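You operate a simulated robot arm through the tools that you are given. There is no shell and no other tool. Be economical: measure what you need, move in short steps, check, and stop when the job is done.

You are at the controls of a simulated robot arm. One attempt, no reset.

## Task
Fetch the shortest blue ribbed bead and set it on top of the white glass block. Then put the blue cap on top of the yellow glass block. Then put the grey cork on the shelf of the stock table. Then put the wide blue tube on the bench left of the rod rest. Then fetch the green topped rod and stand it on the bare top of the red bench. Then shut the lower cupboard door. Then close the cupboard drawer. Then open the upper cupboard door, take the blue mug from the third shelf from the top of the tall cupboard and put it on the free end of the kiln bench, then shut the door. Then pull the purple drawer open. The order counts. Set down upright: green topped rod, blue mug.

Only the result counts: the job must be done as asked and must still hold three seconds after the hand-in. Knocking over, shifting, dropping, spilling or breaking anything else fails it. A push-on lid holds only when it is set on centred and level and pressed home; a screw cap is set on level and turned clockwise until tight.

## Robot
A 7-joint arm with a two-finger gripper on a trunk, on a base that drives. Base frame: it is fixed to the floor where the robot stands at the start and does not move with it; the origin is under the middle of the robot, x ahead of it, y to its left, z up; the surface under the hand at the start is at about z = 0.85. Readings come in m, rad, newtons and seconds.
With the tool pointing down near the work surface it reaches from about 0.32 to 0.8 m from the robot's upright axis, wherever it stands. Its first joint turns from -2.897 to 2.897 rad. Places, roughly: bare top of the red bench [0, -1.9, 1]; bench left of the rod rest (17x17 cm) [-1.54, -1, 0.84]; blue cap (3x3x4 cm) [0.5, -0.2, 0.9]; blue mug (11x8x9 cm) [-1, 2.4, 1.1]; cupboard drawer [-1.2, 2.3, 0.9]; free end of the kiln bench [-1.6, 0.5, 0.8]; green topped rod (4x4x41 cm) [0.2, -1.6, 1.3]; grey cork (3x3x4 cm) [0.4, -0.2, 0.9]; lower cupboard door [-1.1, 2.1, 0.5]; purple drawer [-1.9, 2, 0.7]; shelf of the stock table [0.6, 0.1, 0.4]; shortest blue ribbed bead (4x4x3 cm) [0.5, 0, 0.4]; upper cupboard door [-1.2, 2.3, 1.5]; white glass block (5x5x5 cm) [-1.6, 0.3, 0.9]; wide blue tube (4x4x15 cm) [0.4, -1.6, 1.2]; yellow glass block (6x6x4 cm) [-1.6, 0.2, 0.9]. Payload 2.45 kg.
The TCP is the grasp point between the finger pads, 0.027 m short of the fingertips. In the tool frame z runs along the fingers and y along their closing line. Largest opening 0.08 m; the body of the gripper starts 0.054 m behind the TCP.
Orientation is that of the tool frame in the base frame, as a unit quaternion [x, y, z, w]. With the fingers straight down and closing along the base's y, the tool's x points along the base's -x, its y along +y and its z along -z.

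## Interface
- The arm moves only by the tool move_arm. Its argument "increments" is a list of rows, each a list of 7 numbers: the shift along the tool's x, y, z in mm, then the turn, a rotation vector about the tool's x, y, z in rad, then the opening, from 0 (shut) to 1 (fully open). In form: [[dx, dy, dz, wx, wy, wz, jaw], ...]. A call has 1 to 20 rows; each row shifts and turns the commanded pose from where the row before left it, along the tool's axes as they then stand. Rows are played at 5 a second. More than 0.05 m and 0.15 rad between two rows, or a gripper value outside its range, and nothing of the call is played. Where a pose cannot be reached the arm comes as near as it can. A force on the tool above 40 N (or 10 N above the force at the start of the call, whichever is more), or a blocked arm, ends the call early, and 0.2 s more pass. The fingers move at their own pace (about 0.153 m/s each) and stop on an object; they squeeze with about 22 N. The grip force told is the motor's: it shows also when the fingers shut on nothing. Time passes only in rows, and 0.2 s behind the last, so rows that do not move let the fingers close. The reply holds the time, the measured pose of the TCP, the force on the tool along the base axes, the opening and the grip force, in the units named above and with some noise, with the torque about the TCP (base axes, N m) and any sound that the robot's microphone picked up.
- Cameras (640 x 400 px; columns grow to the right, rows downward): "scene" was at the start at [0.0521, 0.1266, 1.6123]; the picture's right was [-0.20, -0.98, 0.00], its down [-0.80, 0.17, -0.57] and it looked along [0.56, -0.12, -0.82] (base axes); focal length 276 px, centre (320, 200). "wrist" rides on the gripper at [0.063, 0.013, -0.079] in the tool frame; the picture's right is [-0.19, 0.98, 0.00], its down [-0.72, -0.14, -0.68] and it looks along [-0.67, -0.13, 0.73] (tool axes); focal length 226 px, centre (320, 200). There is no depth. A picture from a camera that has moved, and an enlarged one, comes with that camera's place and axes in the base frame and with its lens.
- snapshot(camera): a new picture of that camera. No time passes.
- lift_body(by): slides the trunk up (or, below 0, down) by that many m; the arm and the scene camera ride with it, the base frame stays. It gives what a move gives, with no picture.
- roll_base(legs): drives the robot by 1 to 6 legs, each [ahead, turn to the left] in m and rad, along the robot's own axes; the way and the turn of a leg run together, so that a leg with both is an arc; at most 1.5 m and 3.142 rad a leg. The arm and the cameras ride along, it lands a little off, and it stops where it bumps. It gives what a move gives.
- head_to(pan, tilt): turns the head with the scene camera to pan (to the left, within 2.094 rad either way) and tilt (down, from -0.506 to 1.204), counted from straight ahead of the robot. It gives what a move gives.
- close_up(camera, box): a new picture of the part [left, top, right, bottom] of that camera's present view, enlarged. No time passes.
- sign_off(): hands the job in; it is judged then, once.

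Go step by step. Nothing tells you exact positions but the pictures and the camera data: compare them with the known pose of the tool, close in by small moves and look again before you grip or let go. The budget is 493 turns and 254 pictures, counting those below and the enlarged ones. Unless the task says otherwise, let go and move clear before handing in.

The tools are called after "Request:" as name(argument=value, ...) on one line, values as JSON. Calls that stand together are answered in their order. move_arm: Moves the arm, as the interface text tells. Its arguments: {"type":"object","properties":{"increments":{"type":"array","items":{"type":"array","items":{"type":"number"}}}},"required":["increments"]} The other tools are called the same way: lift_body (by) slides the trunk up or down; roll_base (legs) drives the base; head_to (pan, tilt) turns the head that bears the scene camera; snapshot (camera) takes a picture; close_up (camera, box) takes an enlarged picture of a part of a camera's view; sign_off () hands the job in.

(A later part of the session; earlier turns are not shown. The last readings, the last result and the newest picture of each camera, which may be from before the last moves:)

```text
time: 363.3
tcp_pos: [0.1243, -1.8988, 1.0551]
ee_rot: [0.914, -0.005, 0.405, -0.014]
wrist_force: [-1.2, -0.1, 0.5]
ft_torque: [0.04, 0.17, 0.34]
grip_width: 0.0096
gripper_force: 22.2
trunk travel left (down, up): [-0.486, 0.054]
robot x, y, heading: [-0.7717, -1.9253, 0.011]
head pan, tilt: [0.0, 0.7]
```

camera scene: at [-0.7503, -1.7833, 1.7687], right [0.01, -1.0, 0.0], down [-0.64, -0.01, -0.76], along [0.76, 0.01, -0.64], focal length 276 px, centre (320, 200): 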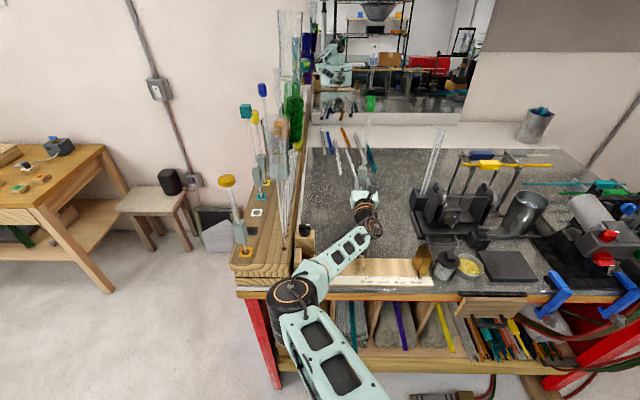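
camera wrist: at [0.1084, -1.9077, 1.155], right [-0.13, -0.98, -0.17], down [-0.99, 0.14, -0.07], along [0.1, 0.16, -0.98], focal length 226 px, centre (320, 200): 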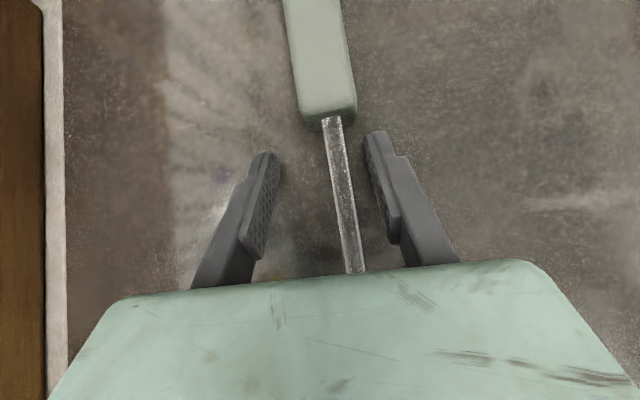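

Rod gripped (9.6 mm). I draw it back about 15 cm.

Request:
move_arm(increments=[[2, 0, -2, 0, 0, 0, 0.05], [-25.5, 0, -28, 0, 0, 0, 0.05], [-25.5, 0, -28, 0, 0, 0, 0.05], [-25.5, 0, -28, 0, 0, 0, 0.05], [-25.5, 0, -28, 0, 0, 0, 0.05], [0, 0, 0, 0, 0, 0, 0.05]])

Request:
snapshot(camera="wrist")

```text
time: 364.7
tcp_pos: [-0.0235, -1.9016, 1.0563]
ee_rot: [0.914, -0.005, 0.406, -0.013]
wrist_force: [-0.6, -0.2, -1.7]
ft_torque: [0.01, 0.19, 0.29]
grip_width: 0.0099
gripper_force: 21.9
trunk travel left (down, up): [-0.486, 0.054]
robot x, y, heading: [-0.7725, -1.9271, 0.007]
head pan, tilt: [0.0, 0.7]
```

```text
66 pictures are left
camera wrist: at [-0.0402, -1.9175, 1.1552], right [-0.13, -0.98, -0.17], down [-0.99, 0.14, -0.07], along [0.09, 0.16, -0.98], focal length 226 px, centre (320, 200)
```

wrist: 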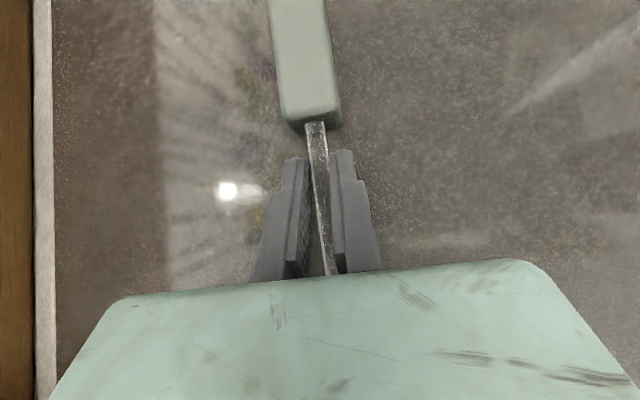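

I drag it another 7 cm, then regrip higher up the rod (between sleeve and head).

Request:
move_arm(increments=[[-24, 0, -26.5, 0, 0, 0, 0.05], [-24, 0, -26.5, 0, 0, 0, 0.05], [0, 0, 0, 0, 0, 0, 0.05], [0, 0, 0, 0, 0, 0, 0.5], [0, 0, 0, 0, 0, 0, 0.6], [20, 0, -18, 0, 0, 0, 0.6], [20, 0, -18, 0, 0, 0, 0.6], [30, 0, 33, 0, 0, 0, 0.6], [30, 0, 33, 0, 0, 0, 0.6], [30, 0, 33, 0, 0, 0, 0.6], [30, 0, 33, 0, 0, 0, 0.6]])

Request:
snapshot(camera="wrist")

```text
time: 367.1
tcp_pos: [0.0835, -1.9019, 1.1125]
ee_rot: [0.914, -0.005, 0.406, -0.014]
wrist_force: [-0.3, -0.2, -0.3]
ft_torque: [-0.01, 0.01, 0.03]
grip_width: 0.0479
gripper_force: 0.1
trunk travel left (down, up): [-0.486, 0.054]
robot x, y, heading: [-0.7653, -1.9225, 0.01]
head pan, tilt: [0.0, 0.7]
```

```text
65 pictures are left
camera wrist: at [0.0676, -1.9175, 1.2123], right [-0.13, -0.98, -0.17], down [-0.99, 0.14, -0.07], along [0.09, 0.16, -0.98], focal length 226 px, centre (320, 200)
```

wrist: 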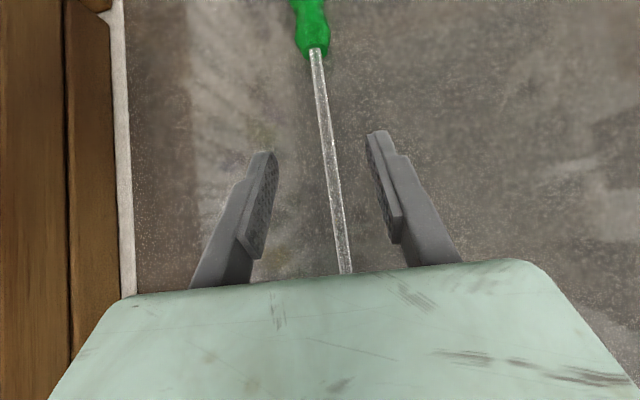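

The head's lower edge is at x≈0.209. I reach as far toward it as I can.

Request:
move_arm(increments=[[4.7, 2, 32, 0, 0, 0, 0.5], [4.7, 2, 32, 0, 0, 0, 0.5], [2, 2, 28, 0, 0, 0, 0.5], [0, 0, 0, 0, 0, 0, 0.5]])

Request:
snapshot(camera="wrist")

```text
time: 368.1
tcp_pos: [0.1489, -1.9032, 1.0618]
ee_rot: [0.914, -0.005, 0.405, -0.013]
wrist_force: [0.3, -0.6, 0.6]
ft_torque: [0.04, 0.01, 0.01]
grip_width: 0.0403
gripper_force: 0.3
out of reach, approached as far as the arm can: row 3
trunk travel left (down, up): [-0.486, 0.054]
robot x, y, heading: [-0.7722, -1.9216, 0.007]
head pan, tilt: [0.0, 0.7]
```

```text
64 pictures are left
camera wrist: at [0.1338, -1.9194, 1.162], right [-0.13, -0.98, -0.17], down [-0.99, 0.14, -0.07], along [0.09, 0.16, -0.98], focal length 226 px, centre (320, 200)
```

wrist: 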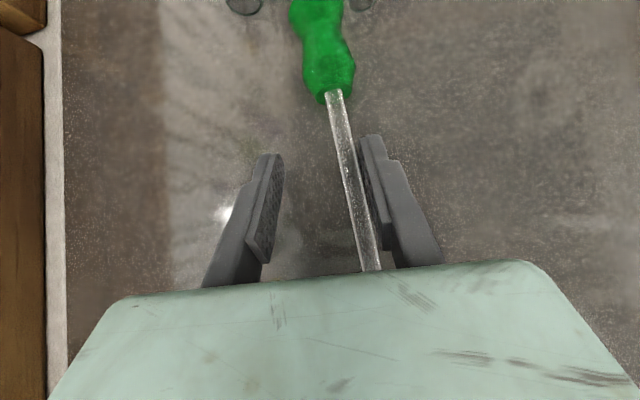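

Fingertips are about 2–3 cm short of the head: good enough. I centre, lower slightly with the trunk, and grip.

Request:
move_arm(increments=[[0, 9, 0, 0, 0, 0, 0.5], [0, 0, 0, 0, 0, 0, 0.5]])

Request:
lift_body(by=-0.006)

Request:
move_arm(increments=[[0, 0, 0, 0, 0, 0, 0.3], [0, 0, 0, 0, 0, 0, 0.05], [0, 0, 0, 0, 0, 0, 0.05], [0, 0, 0, 0, 0, 0, 0.05]])

```text
time: 368.7
tcp_pos: [0.1503, -1.9122, 1.0639]
ee_rot: [0.914, -0.004, 0.404, -0.015]
wrist_force: [-0.2, 0.7, -0.4]
ft_torque: [0.0, -0.03, -0.01]
grip_width: 0.0399
gripper_force: 0.0
trunk travel left (down, up): [-0.486, 0.054]
robot x, y, heading: [-0.7692, -1.9237, 0.009]
head pan, tilt: [0.0, 0.7]
```

```text
time: 369.3
tcp_pos: [0.1498, -1.9131, 1.0569]
ee_rot: [0.914, -0.004, 0.406, -0.014]
wrist_force: [-0.3, 0.2, -0.6]
ft_torque: [-0.02, 0.0, -0.01]
grip_width: 0.0398
gripper_force: 0.1
trunk travel left (down, up): [-0.48, 0.06]
robot x, y, heading: [-0.7689, -1.9224, 0.005]
head pan, tilt: [0.0, 0.7]
```

```text
time: 370.3
tcp_pos: [0.1488, -1.9136, 1.0563]
ee_rot: [0.914, -0.005, 0.406, -0.014]
wrist_force: [-0.1, -1.0, 0.5]
ft_torque: [-0.03, 0.19, 0.24]
grip_width: 0.01
gripper_force: 22.3
trunk travel left (down, up): [-0.48, 0.06]
robot x, y, heading: [-0.7713, -1.9245, 0.008]
head pan, tilt: [0.0, 0.7]
```

Rod gripped 5 cm below its head. I raise it high above the bench first.

Request:
move_arm(increments=[[33, 0, -30, 0, 0, 0, 0.05], [33, 0, -30, 0, 0, 0, 0.05], [33, 0, -30, 0, 0, 0, 0.05], [33, 0, -30, 0, 0, 0, 0.05], [33, 0, -30, 0, 0, 0, 0.05], [18, 0, -44, 0, 0, 0, 0.05], [18, 0, -44, 0, 0, 0, 0.05], [33, 0, -30, 0.0, 0.12, 0, 0.05], [33, 0, -30, 0, 0.12, 0, 0.05], [33, 0, -30, 0, 0.12, 0, 0.05]])

Request:
snapshot(camera="scene")

```text
time: 372.5
tcp_pos: [0.0903, -1.9247, 1.4964]
ee_rot: [0.827, -0.006, 0.563, -0.013]
wrist_force: [0.3, 0.9, -0.5]
ft_torque: [-0.02, -0.09, 0.0]
grip_width: 0.01
gripper_force: 21.7
trunk travel left (down, up): [-0.48, 0.06]
robot x, y, heading: [-0.77, -1.9238, 0.013]
head pan, tilt: [0.0, 0.7]
```

```text
63 pictures are left
camera scene: at [-0.7058, -1.7814, 1.8626], right [0.01, -1.0, 0.0], down [-0.64, -0.01, -0.77], along [0.77, 0.01, -0.64], focal length 276 px, centre (320, 200)
```

scene: 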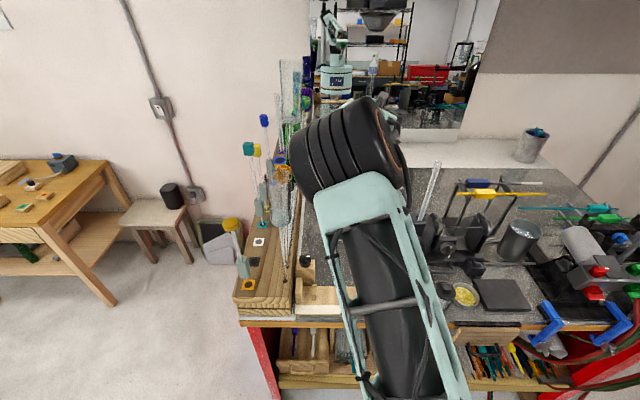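

Request:
move_arm(increments=[[-10, 0, -20, 0, 0.13, 0, 0.05], [-10, 0, -20, 0, 0.13, 0, 0.05], [-10, 0, -20, 0, 0.13, 0, 0.05], [0, 0, 0, 0, 0.13, 0, 0.05], [0, 0, 0, 0, 0.13, 0, 0.05], [0, 0, 0, 0, 0.13, 0, 0.05], [0, 0, 0, 0, 0.05, 0, 0.05]])

Request:
snapshot(camera="wrist")

```text
time: 374.1
tcp_pos: [0.0266, -1.9246, 1.4834]
ee_rot: [0.529, -0.011, 0.849, -0.008]
wrist_force: [-0.2, 0.3, -1.4]
ft_torque: [0.01, -0.01, 0.0]
grip_width: 0.0101
gripper_force: 21.7
trunk travel left (down, up): [-0.48, 0.06]
robot x, y, heading: [-0.7732, -1.9263, 0.008]
head pan, tilt: [0.0, 0.7]
```

```text
62 pictures are left
camera wrist: at [-0.0724, -1.9393, 1.5038], right [0.09, -0.98, -0.2], down [-0.3, 0.17, -0.94], along [0.95, 0.14, -0.27], focal length 226 px, centre (320, 200)
```

wrist: 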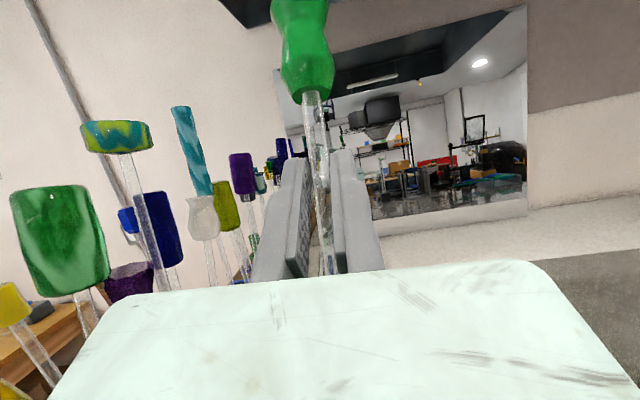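

The rod now stands 68° with the head up, foot well clear. I loosen the fingers slightly so that the rod slides down and hangs by its head.

Request:
move_arm(increments=[[0, 0, 0, 0, 0, 0, 0.135], [0, 0, 0, 0, 0, 0, 0.15], [0, 0, 0, 0, 0, 0, 0.16], [0, 0, 0, 0, 0, 0, 0.17], [0, 0, 0, 0, 0, 0, 0.17]])

Request:
snapshot(camera="wrist")

```text
time: 375.3
tcp_pos: [0.0266, -1.9246, 1.4825]
ee_rot: [0.529, -0.012, 0.848, -0.008]
wrist_force: [-0.2, 0.7, -0.3]
ft_torque: [0.0, 0.0, -0.03]
grip_width: 0.0137
gripper_force: 0.1
trunk travel left (down, up): [-0.48, 0.06]
robot x, y, heading: [-0.7704, -1.9236, 0.009]
head pan, tilt: [0.0, 0.7]
```

```text
61 pictures are left
camera wrist: at [-0.0722, -1.9397, 1.5039], right [0.09, -0.98, -0.2], down [-0.3, 0.17, -0.94], along [0.95, 0.14, -0.28], focal length 226 px, centre (320, 200)
```

wrist: 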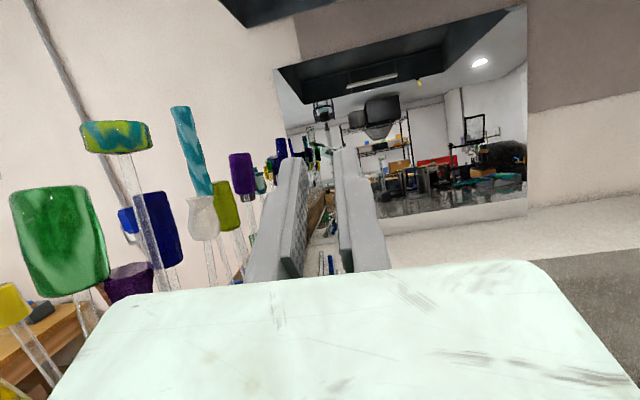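

The rod slipped out. I pitch the wrist down to see where it lies.

Request:
move_arm(increments=[[0, 0, 0, 0, -0.14, 0, 0.6], [0, 0, 0, 0, -0.14, 0, 0.6], [0, 0, 0, 0, -0.14, 0, 0.6], [0, 0, 0, 0, -0.14, 0, 0.6], [0, 0, 0, 0, -0.14, 0, 0.6], [0, 0, 0, 0, -0.14, 0, 0.6], [0, 0, 0, 0, -0.14, 0, 0.6], [0, 0, 0, 0, -0.14, 0, 0.6], [0, 0, 0, 0, -0.14, 0, 0.6]])

Request:
snapshot(camera="wrist")

```text
time: 377.3
tcp_pos: [0.0276, -1.9243, 1.4828]
ee_rot: [0.928, -0.004, 0.373, -0.014]
wrist_force: [0.4, -0.2, -0.1]
ft_torque: [0.02, -0.02, 0.01]
grip_width: 0.0481
gripper_force: 0.0
trunk travel left (down, up): [-0.48, 0.06]
robot x, y, heading: [-0.7675, -1.9247, 0.008]
head pan, tilt: [0.0, 0.7]
```

```text
60 pictures are left
camera wrist: at [0.0189, -1.9412, 1.5834], right [-0.14, -0.98, -0.16], down [-0.99, 0.14, 0.0], along [0.02, 0.16, -0.99], focal length 226 px, centre (320, 200)
```

wrist: 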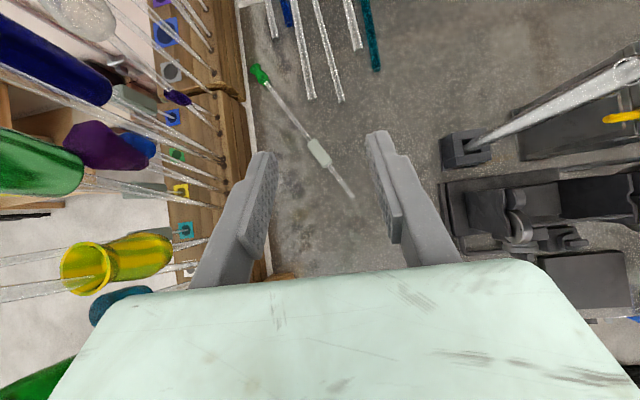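

The rod lies on the bare top, foot at (0.031,-1.934), head toward (0.368,-1.743); nothing else seems disturbed. I yaw the tool along it and go for the sleeve.

Request:
move_arm(increments=[[0, 0, 0, 0.089, 0, -0.093, 0.65], [0, 0, 0, 0.089, 0, -0.093, 0.65], [0, 0, 0, 0.089, 0, -0.093, 0.65], [0, 0, 0, 0.089, 0, -0.093, 0.65], [-20.9, 1, 38.4, 0, 0, 0, 0.65], [-20.9, 1, 38.4, 0, 0, 0, 0.65], [-20.9, 1, 38.4, 0, 0, 0, 0.65], [-20.9, 1, 38.4, 0, 0, 0, 0.65], [-20.9, 1, 38.4, 0, 0, 0, 0.65], [-20.9, 1, 38.4, 0, 0, 0, 0.65], [-20.9, 1, 38.4, 0, 0, 0, 0.65], [-20.9, 1, 38.4, 0, 0, 0, 0.65], [0, 0, 0, 0, 0, 0, 0.65]])

Request:
snapshot(camera="wrist")

```text
time: 380.1
tcp_pos: [0.1122, -1.8778, 1.1464]
ee_rot: [0.895, 0.232, 0.366, -0.108]
wrist_force: [0.0, 0.4, -0.1]
ft_torque: [0.02, -0.02, 0.01]
grip_width: 0.052
gripper_force: 0.0
trunk travel left (down, up): [-0.48, 0.06]
robot x, y, heading: [-0.7701, -1.9261, 0.007]
head pan, tilt: [0.0, 0.7]
```

```text
59 pictures are left
camera wrist: at [0.1105, -1.8961, 1.2462], right [0.36, -0.92, -0.16], down [-0.93, -0.37, -0.02], along [-0.04, 0.15, -0.99], focal length 226 px, centre (320, 200)
```

wrist: 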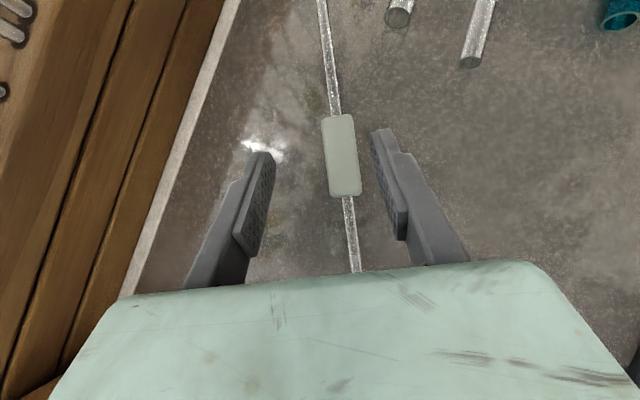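

Request:
move_arm(increments=[[-31, 4, 32.5, 0, 0, 0, 0.65], [-27, 4, 28.5, 0, 0, 0, 0.65], [0, 0, 0, 0, 0, 0, 0.65], [0, 0, 0, 0, 0, 0, 0.4], [0, 0, 0, 0, 0, 0, 0.1], [0, 0, 0, 0, 0, 0, 0.1], [0, 0, 0, 0, 0, 0, 0.1]])

```text
time: 381.7
tcp_pos: [0.1181, -1.8821, 1.062]
ee_rot: [0.895, 0.232, 0.365, -0.108]
wrist_force: [-1.0, -0.3, -0.1]
ft_torque: [-0.05, 0.0, -0.1]
grip_width: 0.0275
gripper_force: 21.9
trunk travel left (down, up): [-0.48, 0.06]
robot x, y, heading: [-0.7697, -1.9244, 0.012]
head pan, tilt: [0.0, 0.7]
```

Sleeve gripped. I lift it 3 cm, bring it back toward me and straighten the yaw, then lay it down to regrip with the tool pointing straight down.

Request:
move_arm(increments=[[20.8, 0, -21.7, 0, 0, 0, 0.1], [-24, -19, -23, 0, 0, 0, 0.1], [-24, -19, -23, 0, 0, 0, 0.1], [-24, -19, -23, 0, 0, 0, 0.1], [0, 0, 0, -0.089, 0, 0.093, 0.1], [0, 0, 0, -0.089, 0, 0.093, 0.1], [0, 0, 0, -0.089, 0, 0.093, 0.1], [0, 0, 0, -0.089, 0, 0.093, 0.1], [0, 20, 0, 0, 0, 0, 0.1]])

Request:
snapshot(camera="wrist")

```text
time: 383.7
tcp_pos: [0.0017, -1.904, 1.0918]
ee_rot: [0.927, -0.006, 0.374, -0.014]
wrist_force: [0.8, 0.1, -0.2]
ft_torque: [0.02, 0.18, 0.03]
grip_width: 0.0275
gripper_force: 21.6
trunk travel left (down, up): [-0.48, 0.06]
robot x, y, heading: [-0.7697, -1.922, 0.011]
head pan, tilt: [0.0, 0.7]
```

```text
58 pictures are left
camera wrist: at [-0.0075, -1.9207, 1.1926], right [-0.14, -0.98, -0.16], down [-0.99, 0.14, 0.0], along [0.03, 0.16, -0.99], focal length 226 px, centre (320, 200)
```

wrist: 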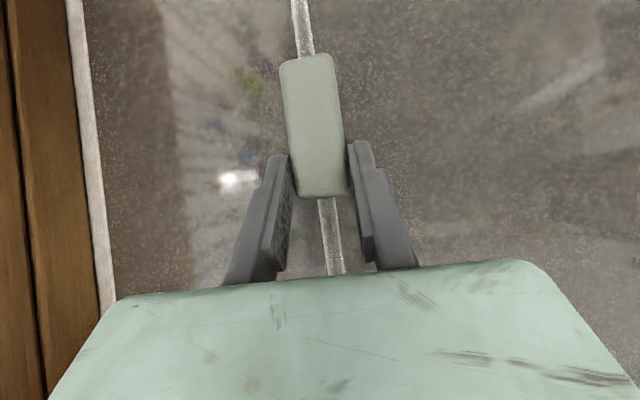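

Request:
move_arm(increments=[[-32, 0, -31, 0, 0, 0, 0.1], [-14, 0, 14.5, 0, 0, 0, 0.1], [-5, 0, 5, 0, 0, 0, 0.1], [0, 0, 0, 0, 0, 0, 0.1]])

```text
time: 384.7
tcp_pos: [-0.0428, -1.9028, 1.0657]
ee_rot: [0.927, -0.005, 0.374, -0.013]
wrist_force: [-0.8, 0.0, 1.8]
ft_torque: [0.01, -0.56, -0.03]
grip_width: 0.0275
gripper_force: 22.0
trunk travel left (down, up): [-0.48, 0.06]
robot x, y, heading: [-0.7705, -1.9243, 0.011]
head pan, tilt: [0.0, 0.7]
```

Request:
move_arm(increments=[[-2, 0, 2, 0, 0, 0, 0.1], [0, 0, 0, 0, 0, 0, 0.5], [0, 0, 0, 0, 0, 0, 0.7], [30, 0, -31, 0, 0, 0, 0.7], [30, 0, -31, 0, 0, 0, 0.7], [30, 0, -31, 0, 0, 0, 0.7], [0, 0, 0, 0, -0.15, 0, 0.7], [0, 0, 0, 0, -0.15, 0, 0.7], [0, 0, 0, 0, -0.15, 0, 0.7], [0, 0, 0, 0, -0.15, 0, 0.7], [0, 0, 0, 0, -0.15, 0, 0.7], [0, 0, 0, 0, 0, 0, 0.7]])

Request:
snapshot(camera="wrist")

```text
time: 387.3
tcp_pos: [-0.0447, -1.9032, 1.1922]
ee_rot: [1.0, 0.001, 0.007, -0.014]
wrist_force: [0.2, -1.0, -0.2]
ft_torque: [-0.02, -0.01, 0.03]
grip_width: 0.0561
gripper_force: 0.1
trunk travel left (down, up): [-0.48, 0.06]
robot x, y, heading: [-0.7709, -1.9188, 0.01]
head pan, tilt: [0.0, 0.7]
```

```text
57 pictures are left
camera wrist: at [0.0182, -1.9194, 1.2712], right [-0.19, -0.98, -0.03], down [-0.73, 0.12, 0.67], along [-0.66, 0.15, -0.74], focal length 226 px, centre (320, 200)
```

wrist: 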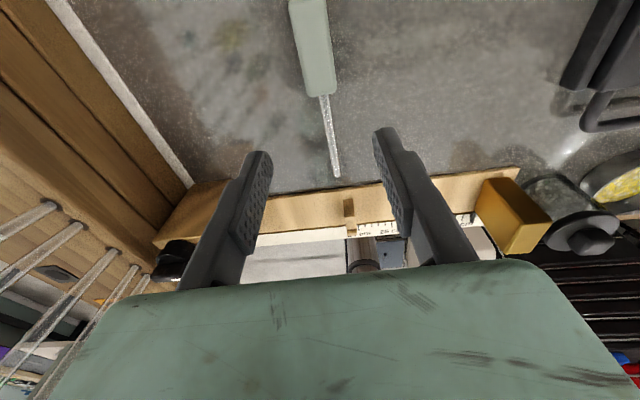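

Request:
move_arm(increments=[[15, 0, 42, 0, 0, 0, 0.7], [15, 0, 42, 0, 0, 0, 0.7], [0, 0, 40, 0, 0, 0, 0.7], [0, 0, 2, 0, 0, 0, 0.7], [0, 0, 0, 0, 0, 0, 0.7]])

Request:
snapshot(camera="wrist")

```text
time: 388.5
tcp_pos: [-0.0118, -1.9026, 1.065]
ee_rot: [1.0, 0.001, 0.008, -0.014]
wrist_force: [0.0, 0.5, 0.3]
ft_torque: [0.01, -0.02, -0.01]
grip_width: 0.056
gripper_force: 0.1
trunk travel left (down, up): [-0.48, 0.06]
robot x, y, heading: [-0.7716, -1.925, 0.01]
head pan, tilt: [0.0, 0.7]
```

```text
56 pictures are left
camera wrist: at [0.0503, -1.9177, 1.1457], right [-0.19, -0.98, -0.03], down [-0.73, 0.12, 0.67], along [-0.66, 0.15, -0.74], focal length 226 px, centre (320, 200)
```

wrist: 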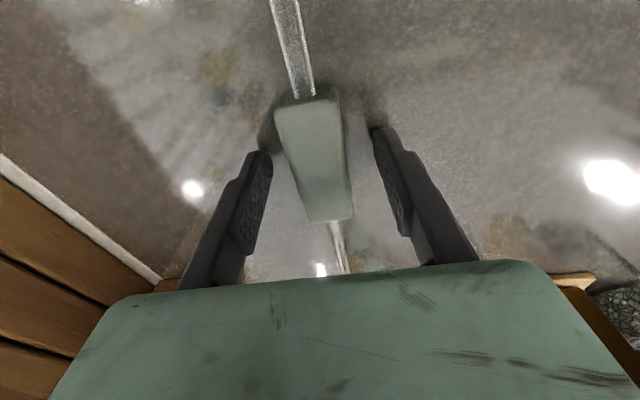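

Request:
move_arm(increments=[[0, 0, 0, 0, 0, 0, 0.4], [0, 0, 0, 0, 0, 0, 0.1], [0, 0, 0, 0, 0, 0, 0.1], [0, 0, -40, 0, 0, 0, 0.1], [0, 0, -40, 0, 0, 0, 0.1], [0, 0, -40, 0, 0, 0, 0.1], [0, 0, -40, 0, 0.0, 0, 0.1], [0, 0, 0, 0, 0.15, 0, 0.1], [0, 0, 0, 0, 0.15, 0, 0.1], [0, 0, 0, 0, 0.15, 0, 0.1], [0, 0, 0, 0, 0.15, 0, 0.1], [0, 0, 0, 0, 0.15, 0, 0.1], [0, 0, 0, 0, 0.15, 0, 0.1], [0, 0, 0, 0, 0.15, 0, 0.1], [0, 0, 0, 0, 0.15, 0, 0.1], [0, 0, 0, 0, 0.15, 0, 0.1], [0, 0, 0, 0, 0.15, 0, 0.1], [0, 0, 0, 0, 0, 0, 0.1]])

Request:
snapshot(camera="scene")

```text
time: 392.3
tcp_pos: [-0.0133, -1.9078, 1.2267]
ee_rot: [0.725, -0.008, 0.688, -0.011]
wrist_force: [-0.1, 0.4, -0.6]
ft_torque: [0.01, 0.07, -0.01]
grip_width: 0.0275
gripper_force: 21.8
trunk travel left (down, up): [-0.48, 0.06]
robot x, y, heading: [-0.7701, -1.922, 0.008]
head pan, tilt: [0.0, 0.7]
```

```text
55 pictures are left
camera scene: at [-0.7045, -1.7826, 1.8627], right [0.01, -1.0, 0.0], down [-0.64, -0.01, -0.76], along [0.76, 0.01, -0.64], focal length 276 px, centre (320, 200)
```

scene: 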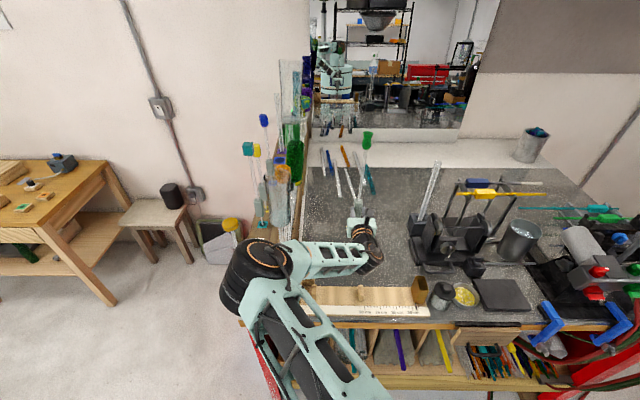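

The rod is held upright again at its sleeve. I pitch it slightly back toward the palm and lower to contact.

Request:
move_arm(increments=[[0, 0, 0, 0, 0.13, 0, 0.1], [-20, 0, -1.5, 0, 0, 0, 0.1], [-15, 0, -1, 0, 0, 0, 0.1], [0, 0, 0, 0, 0, 0, 0.1]])

Request:
move_arm(increments=[[-4, 0, -0.3, 0, 0, 0, 0.1], [0, 0, 0, 0, 0, 0, 0.1]])

Request:
move_arm(increments=[[-4, 0, -0.3, 0, 0, 0, 0.1], [0, 0, 0, 0, 0, 0, 0.1]])

Request:
move_arm(increments=[[-4, 0, -0.3, 0, 0, 0, 0.1], [0, 0, 0, 0, 0, 0, 0.1]])

```text
time: 393.3
tcp_pos: [-0.0138, -1.9062, 1.1908]
ee_rot: [0.681, -0.009, 0.733, -0.011]
wrist_force: [0.1, 0.5, -0.9]
ft_torque: [0.01, 0.01, 0.0]
grip_width: 0.0271
gripper_force: 21.9
trunk travel left (down, up): [-0.48, 0.06]
robot x, y, heading: [-0.7709, -1.9236, 0.006]
head pan, tilt: [0.0, 0.7]
```

```text
time: 393.9
tcp_pos: [-0.0135, -1.9062, 1.1866]
ee_rot: [0.68, -0.01, 0.733, -0.011]
wrist_force: [-0.6, -0.6, -0.2]
ft_torque: [0.01, 0.03, -0.01]
grip_width: 0.0276
gripper_force: 21.7
trunk travel left (down, up): [-0.48, 0.06]
robot x, y, heading: [-0.7705, -1.9214, 0.007]
head pan, tilt: [0.0, 0.7]
```

```text
time: 394.5
tcp_pos: [-0.0151, -1.9066, 1.1826]
ee_rot: [0.681, -0.009, 0.733, -0.011]
wrist_force: [0.8, -0.1, -1.0]
ft_torque: [0.01, 0.01, -0.03]
grip_width: 0.0274
gripper_force: 22.9
trunk travel left (down, up): [-0.48, 0.06]
robot x, y, heading: [-0.7714, -1.9244, 0.009]
head pan, tilt: [0.0, 0.7]
```

```text
time: 395.1
tcp_pos: [-0.0136, -1.9054, 1.1784]
ee_rot: [0.68, -0.01, 0.733, -0.011]
wrist_force: [0.8, -0.4, -1.0]
ft_torque: [-0.03, 0.02, -0.01]
grip_width: 0.0274
gripper_force: 21.6
trunk travel left (down, up): [-0.48, 0.06]
robot x, y, heading: [-0.7713, -1.9253, 0.009]
head pan, tilt: [0.0, 0.7]
```

Request:
move_arm(increments=[[-4, 0, -0.3, 0, 0, -0.03, 0.1], [0, 0, 0, 0, 0, 0, 0.1]])

Request:
move_arm(increments=[[-4, 0, -0.3, 0, 0, 0, 0.1], [0, 0, 0, 0, 0, 0, 0.1]])

Request:
move_arm(increments=[[-4, 0, -0.3, 0, 0, 0, 0.1], [0, 0, 0, 0, 0, 0, 0.1]])

Request:
move_arm(increments=[[-4, 0, -0.3, 0, 0, 0, 0.1], [0, 0, 0, 0, 0, 0, 0.1]])

```text
time: 395.7
tcp_pos: [-0.0129, -1.9056, 1.1743]
ee_rot: [0.68, 0.001, 0.733, 0.001]
wrist_force: [-1.0, -0.2, -0.9]
ft_torque: [0.01, 0.05, -0.02]
grip_width: 0.0276
gripper_force: 22.4
trunk travel left (down, up): [-0.48, 0.06]
robot x, y, heading: [-0.7704, -1.9251, 0.009]
head pan, tilt: [0.0, 0.7]
```

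```text
time: 396.3
tcp_pos: [-0.0141, -1.9063, 1.1716]
ee_rot: [0.681, 0.001, 0.733, 0.0]
wrist_force: [-1.1, 0.6, 0.0]
ft_torque: [0.03, 0.05, 0.0]
grip_width: 0.0275
gripper_force: 21.8
trunk travel left (down, up): [-0.48, 0.06]
robot x, y, heading: [-0.7697, -1.9228, 0.012]
head pan, tilt: [0.0, 0.7]
```

```text
time: 396.9
tcp_pos: [-0.0134, -1.9059, 1.1673]
ee_rot: [0.68, 0.001, 0.733, 0.0]
wrist_force: [-0.3, -0.3, -0.9]
ft_torque: [0.0, 0.03, -0.03]
grip_width: 0.0274
gripper_force: 22.1
trunk travel left (down, up): [-0.48, 0.06]
robot x, y, heading: [-0.7738, -1.9222, 0.01]
head pan, tilt: [0.0, 0.7]
```

```text
time: 397.5
tcp_pos: [-0.0154, -1.905, 1.166]
ee_rot: [0.678, 0.001, 0.735, 0.0]
wrist_force: [1.9, -0.6, 15.3]
ft_torque: [0.01, -0.69, -0.02]
grip_width: 0.0276
gripper_force: 22.3
trunk travel left (down, up): [-0.48, 0.06]
robot x, y, heading: [-0.7714, -1.922, 0.007]
head pan, tilt: [0.0, 0.7]
```

Foot is ahead of the grip, so the rod leans slightly back. I now open a little while advancing the hand quickly so the sleeve comes to rest against the palm.

Request:
move_arm(increments=[[1.2, 0, 0, 0, 0, 0, 0.1], [0, 0, 0, 0, 0, 0, 0.1], [-1.5, 0, 44, 0, 0, 0, 0.43], [0, 0, 4, 0, 0, 0, 0.43], [0, 0, 0, 0, 0, 0, 0.43], [0, 0, 0, 0, 0, 0, 0.38]])

Request:
snapshot(camera="wrist")

```text
time: 398.9
tcp_pos: [0.033, -1.9055, 1.167]
ee_rot: [0.68, 0.001, 0.733, 0.0]
wrist_force: [-0.2, -0.3, 1.0]
ft_torque: [0.0, 0.03, 0.0]
grip_width: 0.0304
gripper_force: 0.1
trunk travel left (down, up): [-0.48, 0.06]
robot x, y, heading: [-0.7681, -1.9232, 0.009]
head pan, tilt: [0.0, 0.7]
```

```text
54 pictures are left
camera wrist: at [-0.0497, -1.9188, 1.2235], right [0.01, -0.98, -0.19], down [-0.63, 0.14, -0.77], along [0.78, 0.13, -0.61], focal length 226 px, centre (320, 200)
```

wrist: 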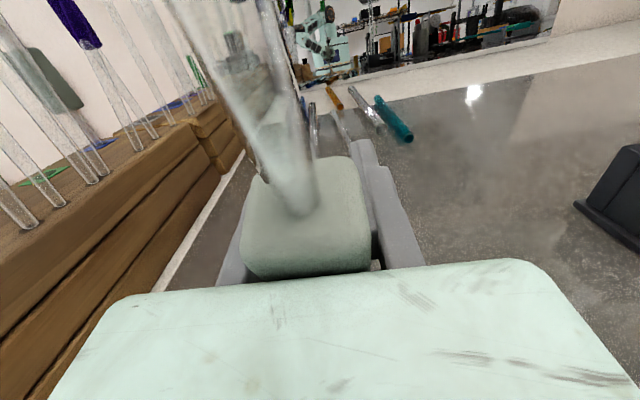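

The rod now leans gently on the palm between loose fingers. I push forward slowly toward upright.

Request:
move_arm(increments=[[0, 0, 1.5, 0, 0, 0, 0.38], [0, 0, 1.5, 0, 0, 0, 0.38], [0, 0, 1.5, 0, 0, 0, 0.38], [0, 0, 1.5, 0, 0, 0, 0.38], [0, 0, 1.5, 0, 0, 0, 0.38], [0, 0, 1.5, 0, 0, 0, 0.38], [0, 0, 1.5, 0, 0, 0, 0.38], [0, 0, 1.5, 0, 0, 0, 0.38]])

Request:
snapshot(camera="wrist")

```text
time: 400.7
tcp_pos: [0.0457, -1.9052, 1.167]
ee_rot: [0.68, 0.0, 0.733, 0.001]
wrist_force: [0.4, 0.7, 0.8]
ft_torque: [0.05, 0.0, 0.0]
grip_width: 0.0303
gripper_force: 0.1
trunk travel left (down, up): [-0.48, 0.06]
robot x, y, heading: [-0.7685, -1.9227, 0.004]
head pan, tilt: [0.0, 0.7]
```

```text
53 pictures are left
camera wrist: at [-0.0379, -1.918, 1.2235], right [0.01, -0.98, -0.19], down [-0.63, 0.14, -0.77], along [0.78, 0.13, -0.61], focal length 226 px, centre (320, 200)
```

wrist: 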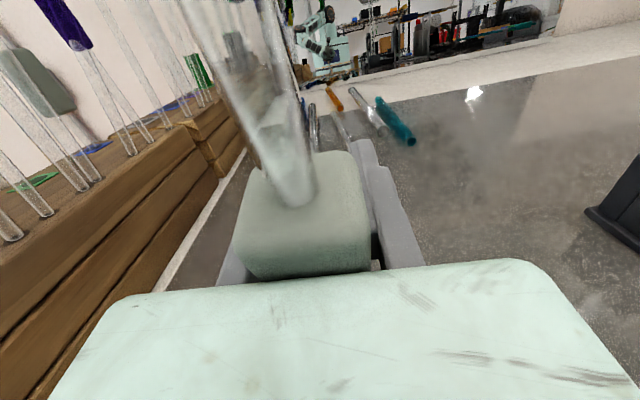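

Request:
move_arm(increments=[[0, 0, 1, 0, 0, 0, 0.38], [0, 0, 1, 0, 0, 0, 0.38], [0, 0, 1, 0, 0, 0, 0.38], [0, 0, 0, 0, 0, 0, 0.38], [0, 0, 0, 0, 0, 0, 0.38]])

Request:
snapshot(camera="wrist")

```text
time: 401.9
tcp_pos: [0.0489, -1.9057, 1.1664]
ee_rot: [0.68, 0.0, 0.733, 0.001]
wrist_force: [-0.1, -0.5, -0.4]
ft_torque: [0.01, 0.01, 0.01]
grip_width: 0.0305
gripper_force: 0.1
trunk travel left (down, up): [-0.48, 0.06]
robot x, y, heading: [-0.7679, -1.9243, 0.012]
head pan, tilt: [0.0, 0.7]
```

```text
52 pictures are left
camera wrist: at [-0.0348, -1.9188, 1.2235], right [0.01, -0.98, -0.19], down [-0.63, 0.14, -0.77], along [0.78, 0.13, -0.61], focal length 226 px, centre (320, 200)
```

wrist: 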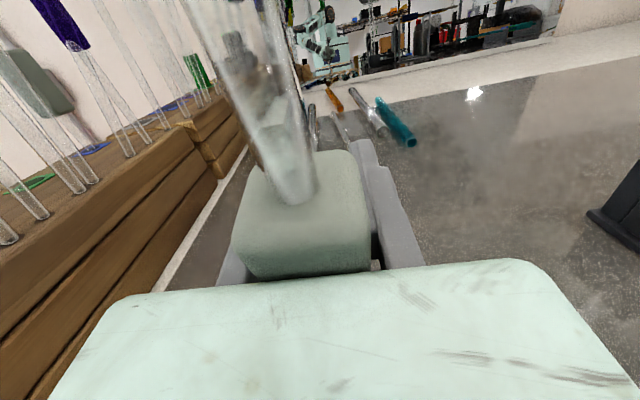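

Request:
move_arm(increments=[[0, 0, 0.7, 0, 0, 0, 0.38], [0, 0, 0.7, 0, 0, 0, 0.38], [0, 0, 0.7, 0, 0, 0, 0.38], [0, 0, 0.7, 0, 0, 0, 0.38], [0, 0, 0, 0, 0, 0, 0.38], [0, 0, 0, 0, 0, 0, 0.38], [0, 0, 0, 0, 0, 0, 0.38]])

Request:
snapshot(camera="wrist")

```text
time: 403.5
tcp_pos: [0.0511, -1.9061, 1.1665]
ee_rot: [0.68, 0.001, 0.733, 0.0]
wrist_force: [-0.4, -0.2, 0.2]
ft_torque: [-0.03, 0.04, 0.03]
grip_width: 0.0305
gripper_force: 0.1
trunk travel left (down, up): [-0.48, 0.06]
robot x, y, heading: [-0.7653, -1.9228, 0.005]
head pan, tilt: [0.0, 0.7]
```

```text
51 pictures are left
camera wrist: at [-0.0324, -1.9183, 1.2239], right [0.01, -0.98, -0.19], down [-0.63, 0.14, -0.77], along [0.78, 0.13, -0.61], focal length 226 px, centre (320, 200)
```

wrist: 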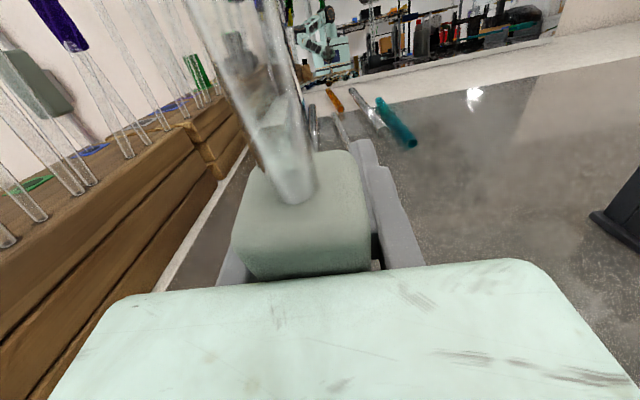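

I pull the hand back 5 mm to test whether the rod stands by itself.

Request:
move_arm(increments=[[0, 0, -1.5, 0, 0, 0, 0.38], [0, 0, -1.5, 0, 0, 0, 0.38], [0, 0, -2, 0, 0, 0, 0.38], [0, 0, 0, 0, 0, 0, 0.38], [0, 0, 0, 0, 0, 0, 0.38]])

Request:
snapshot(camera="wrist")

```text
time: 404.7
tcp_pos: [0.0457, -1.905, 1.1663]
ee_rot: [0.68, 0.001, 0.733, 0.0]
wrist_force: [0.2, 0.2, 0.0]
ft_torque: [0.0, 0.0, -0.02]
grip_width: 0.0305
gripper_force: 0.1
trunk travel left (down, up): [-0.48, 0.06]
robot x, y, heading: [-0.7733, -1.925, 0.011]
head pan, tilt: [0.0, 0.7]
```

```text
50 pictures are left
camera wrist: at [-0.0372, -1.9184, 1.2236], right [0.01, -0.98, -0.19], down [-0.63, 0.14, -0.77], along [0.78, 0.13, -0.61], focal length 226 px, centre (320, 200)
```

wrist: 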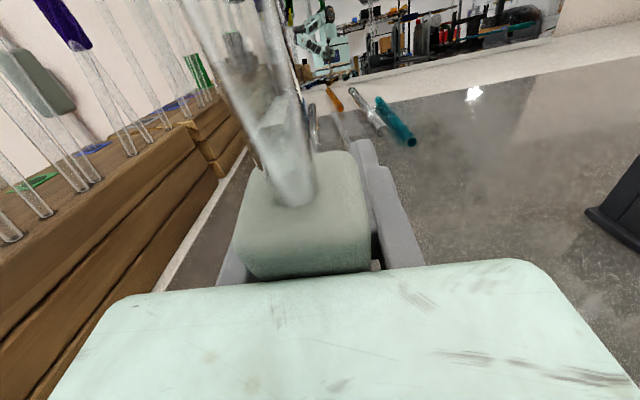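

It still leans on the palm. I measure the lean with the scene camera.

Request:
close_up(camera="scene", box=[320, 110, 420, 240])

```text
3.08 times, centred on (370, 175) of scene
camera zoom: at [-0.7046, -1.7827, 1.8627], right [0.01, -1.0, 0.0], down [-0.64, -0.01, -0.76], along [0.76, 0.01, -0.64], focal length 851 px, centre (166, 277)
```

zoom: 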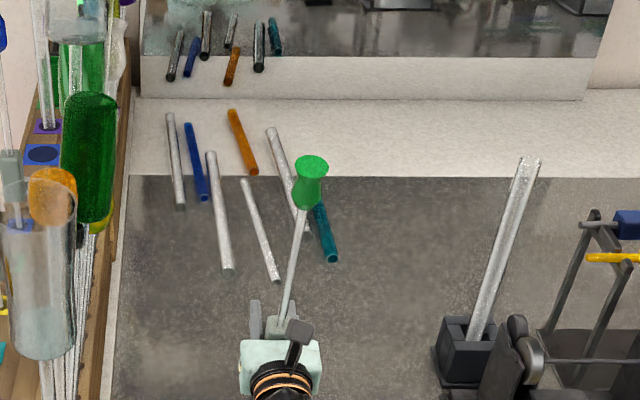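

The rod still leans ~0.15 rad back; about 2 cm more push is needed. I continue slowly.

Request:
move_arm(increments=[[0, 0, 1.2, 0, 0, 0, 0.38], [0, 0, 1.2, 0, 0, 0, 0.38], [0, 0, 1.2, 0, 0, 0, 0.38], [0, 0, 1.2, 0, 0, 0, 0.38], [0, 0, 1.2, 0, 0, 0, 0.38], [0, 0, 1, 0, 0, 0, 0.38], [0, 0, 1, 0, 0, 0, 0.38], [0, 0, 1, 0, 0, 0, 0.38], [0, 0, 1, 0, 0, 0, 0.38], [0, 0, 1, 0, 0, 0, 0.38], [0, 0, 1, 0, 0, 0, 0.38], [0, 0, 1, 0, 0, 0, 0.38], [0, 0, 1, 0, 0, 0, 0.38], [0, 0, 0, 0, 0, 0, 0.38]])

Request:
close_up(camera="scene", box=[320, 110, 420, 240])

```text
time: 407.7
tcp_pos: [0.0603, -1.9047, 1.1681]
ee_rot: [0.68, 0.0, 0.733, 0.001]
wrist_force: [0.2, 0.2, -0.1]
ft_torque: [-0.02, 0.01, 0.0]
grip_width: 0.0305
gripper_force: 0.1
trunk travel left (down, up): [-0.48, 0.06]
robot x, y, heading: [-0.7699, -1.9263, 0.013]
head pan, tilt: [0.0, 0.7]
```

```text
3.08 times, centred on (370, 175) of scene
camera zoom: at [-0.7046, -1.7827, 1.8627], right [0.01, -1.0, 0.0], down [-0.64, -0.01, -0.76], along [0.76, 0.01, -0.64], focal length 851 px, centre (166, 277)
```

zoom: 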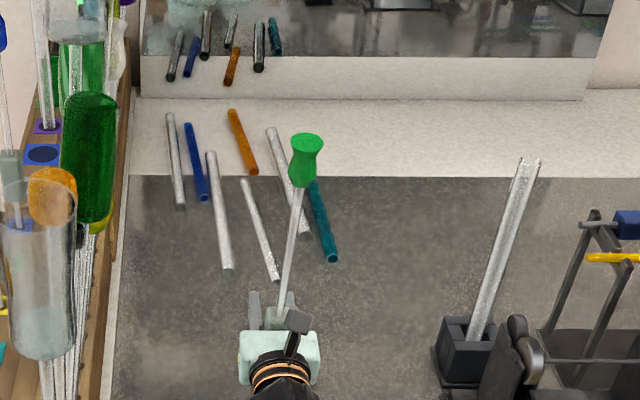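

Request:
move_arm(increments=[[0, 0, 0.5, 0, 0, 0, 0.38], [0, 0, 0.5, 0, 0, 0, 0.38], [0, 0, 0.5, 0, 0, 0, 0.38], [0, 0, 0.5, 0, 0, 0, 0.38], [0, 0, 0.5, 0, 0, 0, 0.38], [0, 0, 0.5, 0, 0, 0, 0.38], [0, 0, 0.5, 0, 0, 0, 0.38], [0, 0, 0.5, 0, 0, 0, 0.38], [0, 0, 0, 0, 0, 0, 0.38], [0, 0, 0, 0, 0, 0, 0.38], [0, 0, 0, 0, 0, 0, 0.38]])

Request:
close_up(camera="scene", box=[320, 110, 420, 240])

```text
time: 410.1
tcp_pos: [0.0647, -1.905, 1.1683]
ee_rot: [0.68, 0.0, 0.733, 0.001]
wrist_force: [-0.7, -0.3, 0.3]
ft_torque: [0.02, -0.01, -0.02]
grip_width: 0.0306
gripper_force: 0.1
trunk travel left (down, up): [-0.48, 0.06]
robot x, y, heading: [-0.7727, -1.9241, 0.005]
head pan, tilt: [0.0, 0.7]
```

```text
3.08 times, centred on (370, 175) of scene
camera zoom: at [-0.7045, -1.7827, 1.8627], right [0.01, -1.0, 0.0], down [-0.64, -0.01, -0.76], along [0.76, 0.01, -0.64], focal length 851 px, centre (166, 277)
```

zoom: 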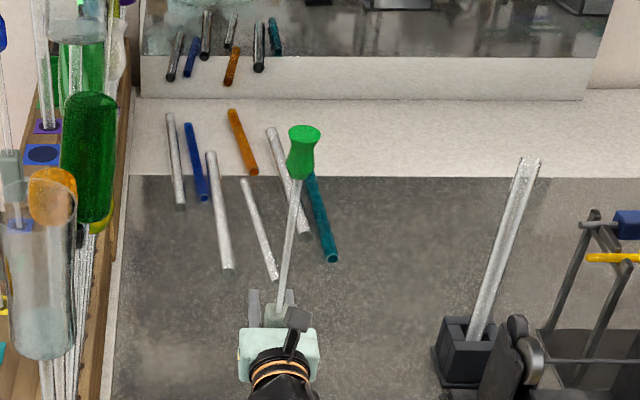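

Request:
move_arm(increments=[[0, 0, -0.6, 0, 0, 0, 0.38], [0, 0, -0.6, 0, 0, 0, 0.38], [0, 0, -0.6, 0, 0, 0, 0.38], [0, 0, -0.6, 0, 0, 0, 0.38], [0, 0, -0.6, 0, 0, 0, 0.38], [0, 0, 0, 0, 0, 0, 0.38], [0, 0, 0, 0, 0, 0, 0.38]])

Request:
close_up(camera="scene", box=[320, 110, 420, 240])

```text
time: 411.7
tcp_pos: [0.0621, -1.9055, 1.1688]
ee_rot: [0.68, 0.0, 0.733, 0.001]
wrist_force: [-0.5, 1.1, -0.9]
ft_torque: [0.0, 0.01, 0.02]
grip_width: 0.0305
gripper_force: 0.0
trunk travel left (down, up): [-0.48, 0.06]
robot x, y, heading: [-0.7698, -1.9225, 0.007]
head pan, tilt: [0.0, 0.7]
```

```text
3.08 times, centred on (370, 175) of scene
camera zoom: at [-0.7045, -1.7827, 1.8627], right [0.01, -1.0, 0.0], down [-0.64, -0.01, -0.76], along [0.76, 0.01, -0.64], focal length 851 px, centre (166, 277)
```

zoom: 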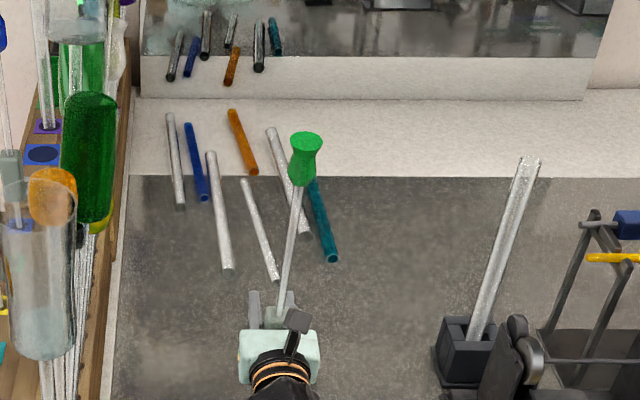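

Still following. I push to TCP x≈0.072 and test again.

Request:
move_arm(increments=[[0, 0, 0.7, 0, 0, 0, 0.38], [0, 0, 0.7, 0, 0, 0, 0.38], [0, 0, 0.7, 0, 0, 0, 0.38], [0, 0, 0.7, 0, 0, 0, 0.38], [0, 0, 0.6, 0, 0, 0, 0.38], [0, 0, 0.6, 0, 0, 0, 0.38], [0, 0, 0.6, 0, 0, 0, 0.38], [0, 0, 0.6, 0, 0, 0, 0.38], [0, 0, 0.5, 0, 0, 0, 0.38], [0, 0, 0.5, 0, 0, 0, 0.38], [0, 0, 0.5, 0, 0, 0, 0.38], [0, 0, 0.5, 0, 0, 0, 0.38], [0, 0, 0.5, 0, 0, 0, 0.38], [0, 0, 0, 0, 0, 0, 0.38], [0, 0, -0.7, 0, 0, 0, 0.38], [0, 0, -1, 0, 0, 0, 0.38], [0, 0, -1.3, 0, 0, 0, 0.38], [0, 0, -1, 0, 0, 0, 0.38]])

Request:
close_up(camera="scene", box=[320, 110, 420, 240])

```text
time: 415.5
tcp_pos: [0.0657, -1.9043, 1.1679]
ee_rot: [0.68, 0.001, 0.733, 0.0]
wrist_force: [0.7, 0.2, -0.4]
ft_torque: [-0.01, 0.03, 0.0]
grip_width: 0.0303
gripper_force: 0.0
trunk travel left (down, up): [-0.48, 0.06]
robot x, y, heading: [-0.7688, -1.9256, 0.01]
head pan, tilt: [0.0, 0.7]
```

```text
3.08 times, centred on (370, 175) of scene
camera zoom: at [-0.7045, -1.7827, 1.8627], right [0.01, -1.0, 0.0], down [-0.64, -0.01, -0.76], along [0.76, 0.01, -0.64], focal length 851 px, centre (166, 277)
```

zoom: 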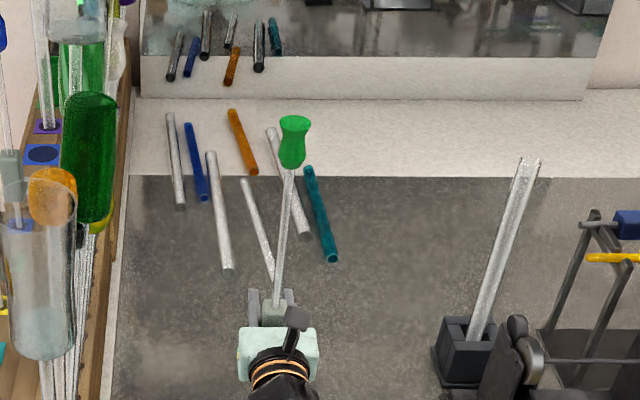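

The head no longer follows: it seems to stand. I pull back 6 mm more and confirm.

Request:
move_arm(increments=[[0, 0, -1.5, 0, 0, 0, 0.38], [0, 0, -1.5, 0, 0, 0, 0.38], [0, 0, -1.5, 0, 0, 0, 0.38], [0, 0, -1.5, 0, 0, 0, 0.38], [0, 0, 0, 0, 0, 0, 0.4], [0, 0, 0, 0, 0, 0, 0.4]])

Request:
close_up(camera="scene", box=[320, 110, 420, 240])

```text
time: 416.9
tcp_pos: [0.0586, -1.9049, 1.1684]
ee_rot: [0.681, 0.0, 0.733, 0.001]
wrist_force: [-0.2, 0.7, -0.3]
ft_torque: [0.03, -0.03, -0.01]
grip_width: 0.0321
gripper_force: 0.0
trunk travel left (down, up): [-0.48, 0.06]
robot x, y, heading: [-0.7683, -1.9204, 0.004]
head pan, tilt: [0.0, 0.7]
```

```text
3.08 times, centred on (370, 175) of scene
camera zoom: at [-0.7045, -1.7827, 1.8627], right [0.01, -1.0, 0.0], down [-0.64, -0.01, -0.76], along [0.76, 0.01, -0.64], focal length 851 px, centre (166, 277)
```

zoom: 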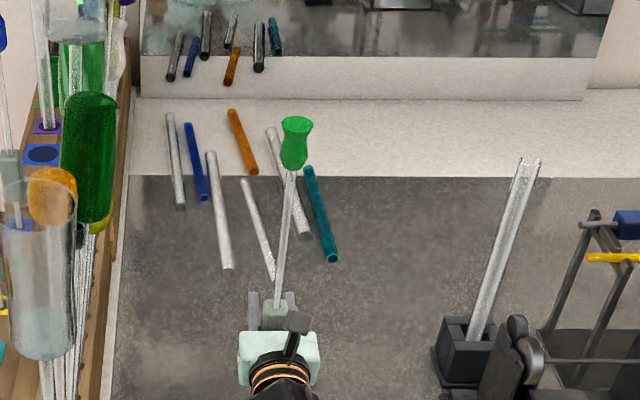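

The rod stands free. I open the fingers gradually and withdraw straight back.

Request:
move_arm(increments=[[0, 0, 0, 0, 0, 0, 0.43], [0, 0, 0, 0, 0, 0, 0.47], [0, 0, 0, 0, 0, 0, 0.52], [0, 0, 0, 0, 0, 0, 0.58], [0, 0, 0, 0, 0, 0, 0.65], [0, 0, 0, 0, 0, 0, 0.75], [0, 0, -8, 0, 0, 0, 0.75], [0, 0, -15, 0, 0, 0, 0.75], [0, 0, -25, 0, 0, 0, 0.75], [0, 0, -35, 0, 0, 0, 0.75], [0, 0, -40, 0, 0, 0, 0.75]])

Request:
snapshot(camera="wrist")

```text
time: 419.3
tcp_pos: [-0.0631, -1.9038, 1.1587]
ee_rot: [0.68, 0.001, 0.733, 0.0]
wrist_force: [-0.5, -0.4, 0.3]
ft_torque: [-0.01, 0.01, 0.01]
grip_width: 0.0599
gripper_force: 0.0
trunk travel left (down, up): [-0.48, 0.06]
robot x, y, heading: [-0.7714, -1.9202, 0.009]
head pan, tilt: [0.0, 0.7]
```

```text
43 pictures are left
camera wrist: at [-0.1472, -1.9169, 1.2161], right [0.01, -0.98, -0.19], down [-0.63, 0.14, -0.77], along [0.78, 0.13, -0.61], focal length 226 px, centre (320, 200)
```

wrist: 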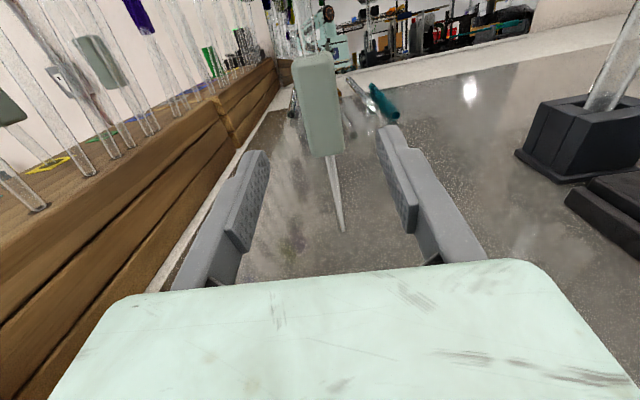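

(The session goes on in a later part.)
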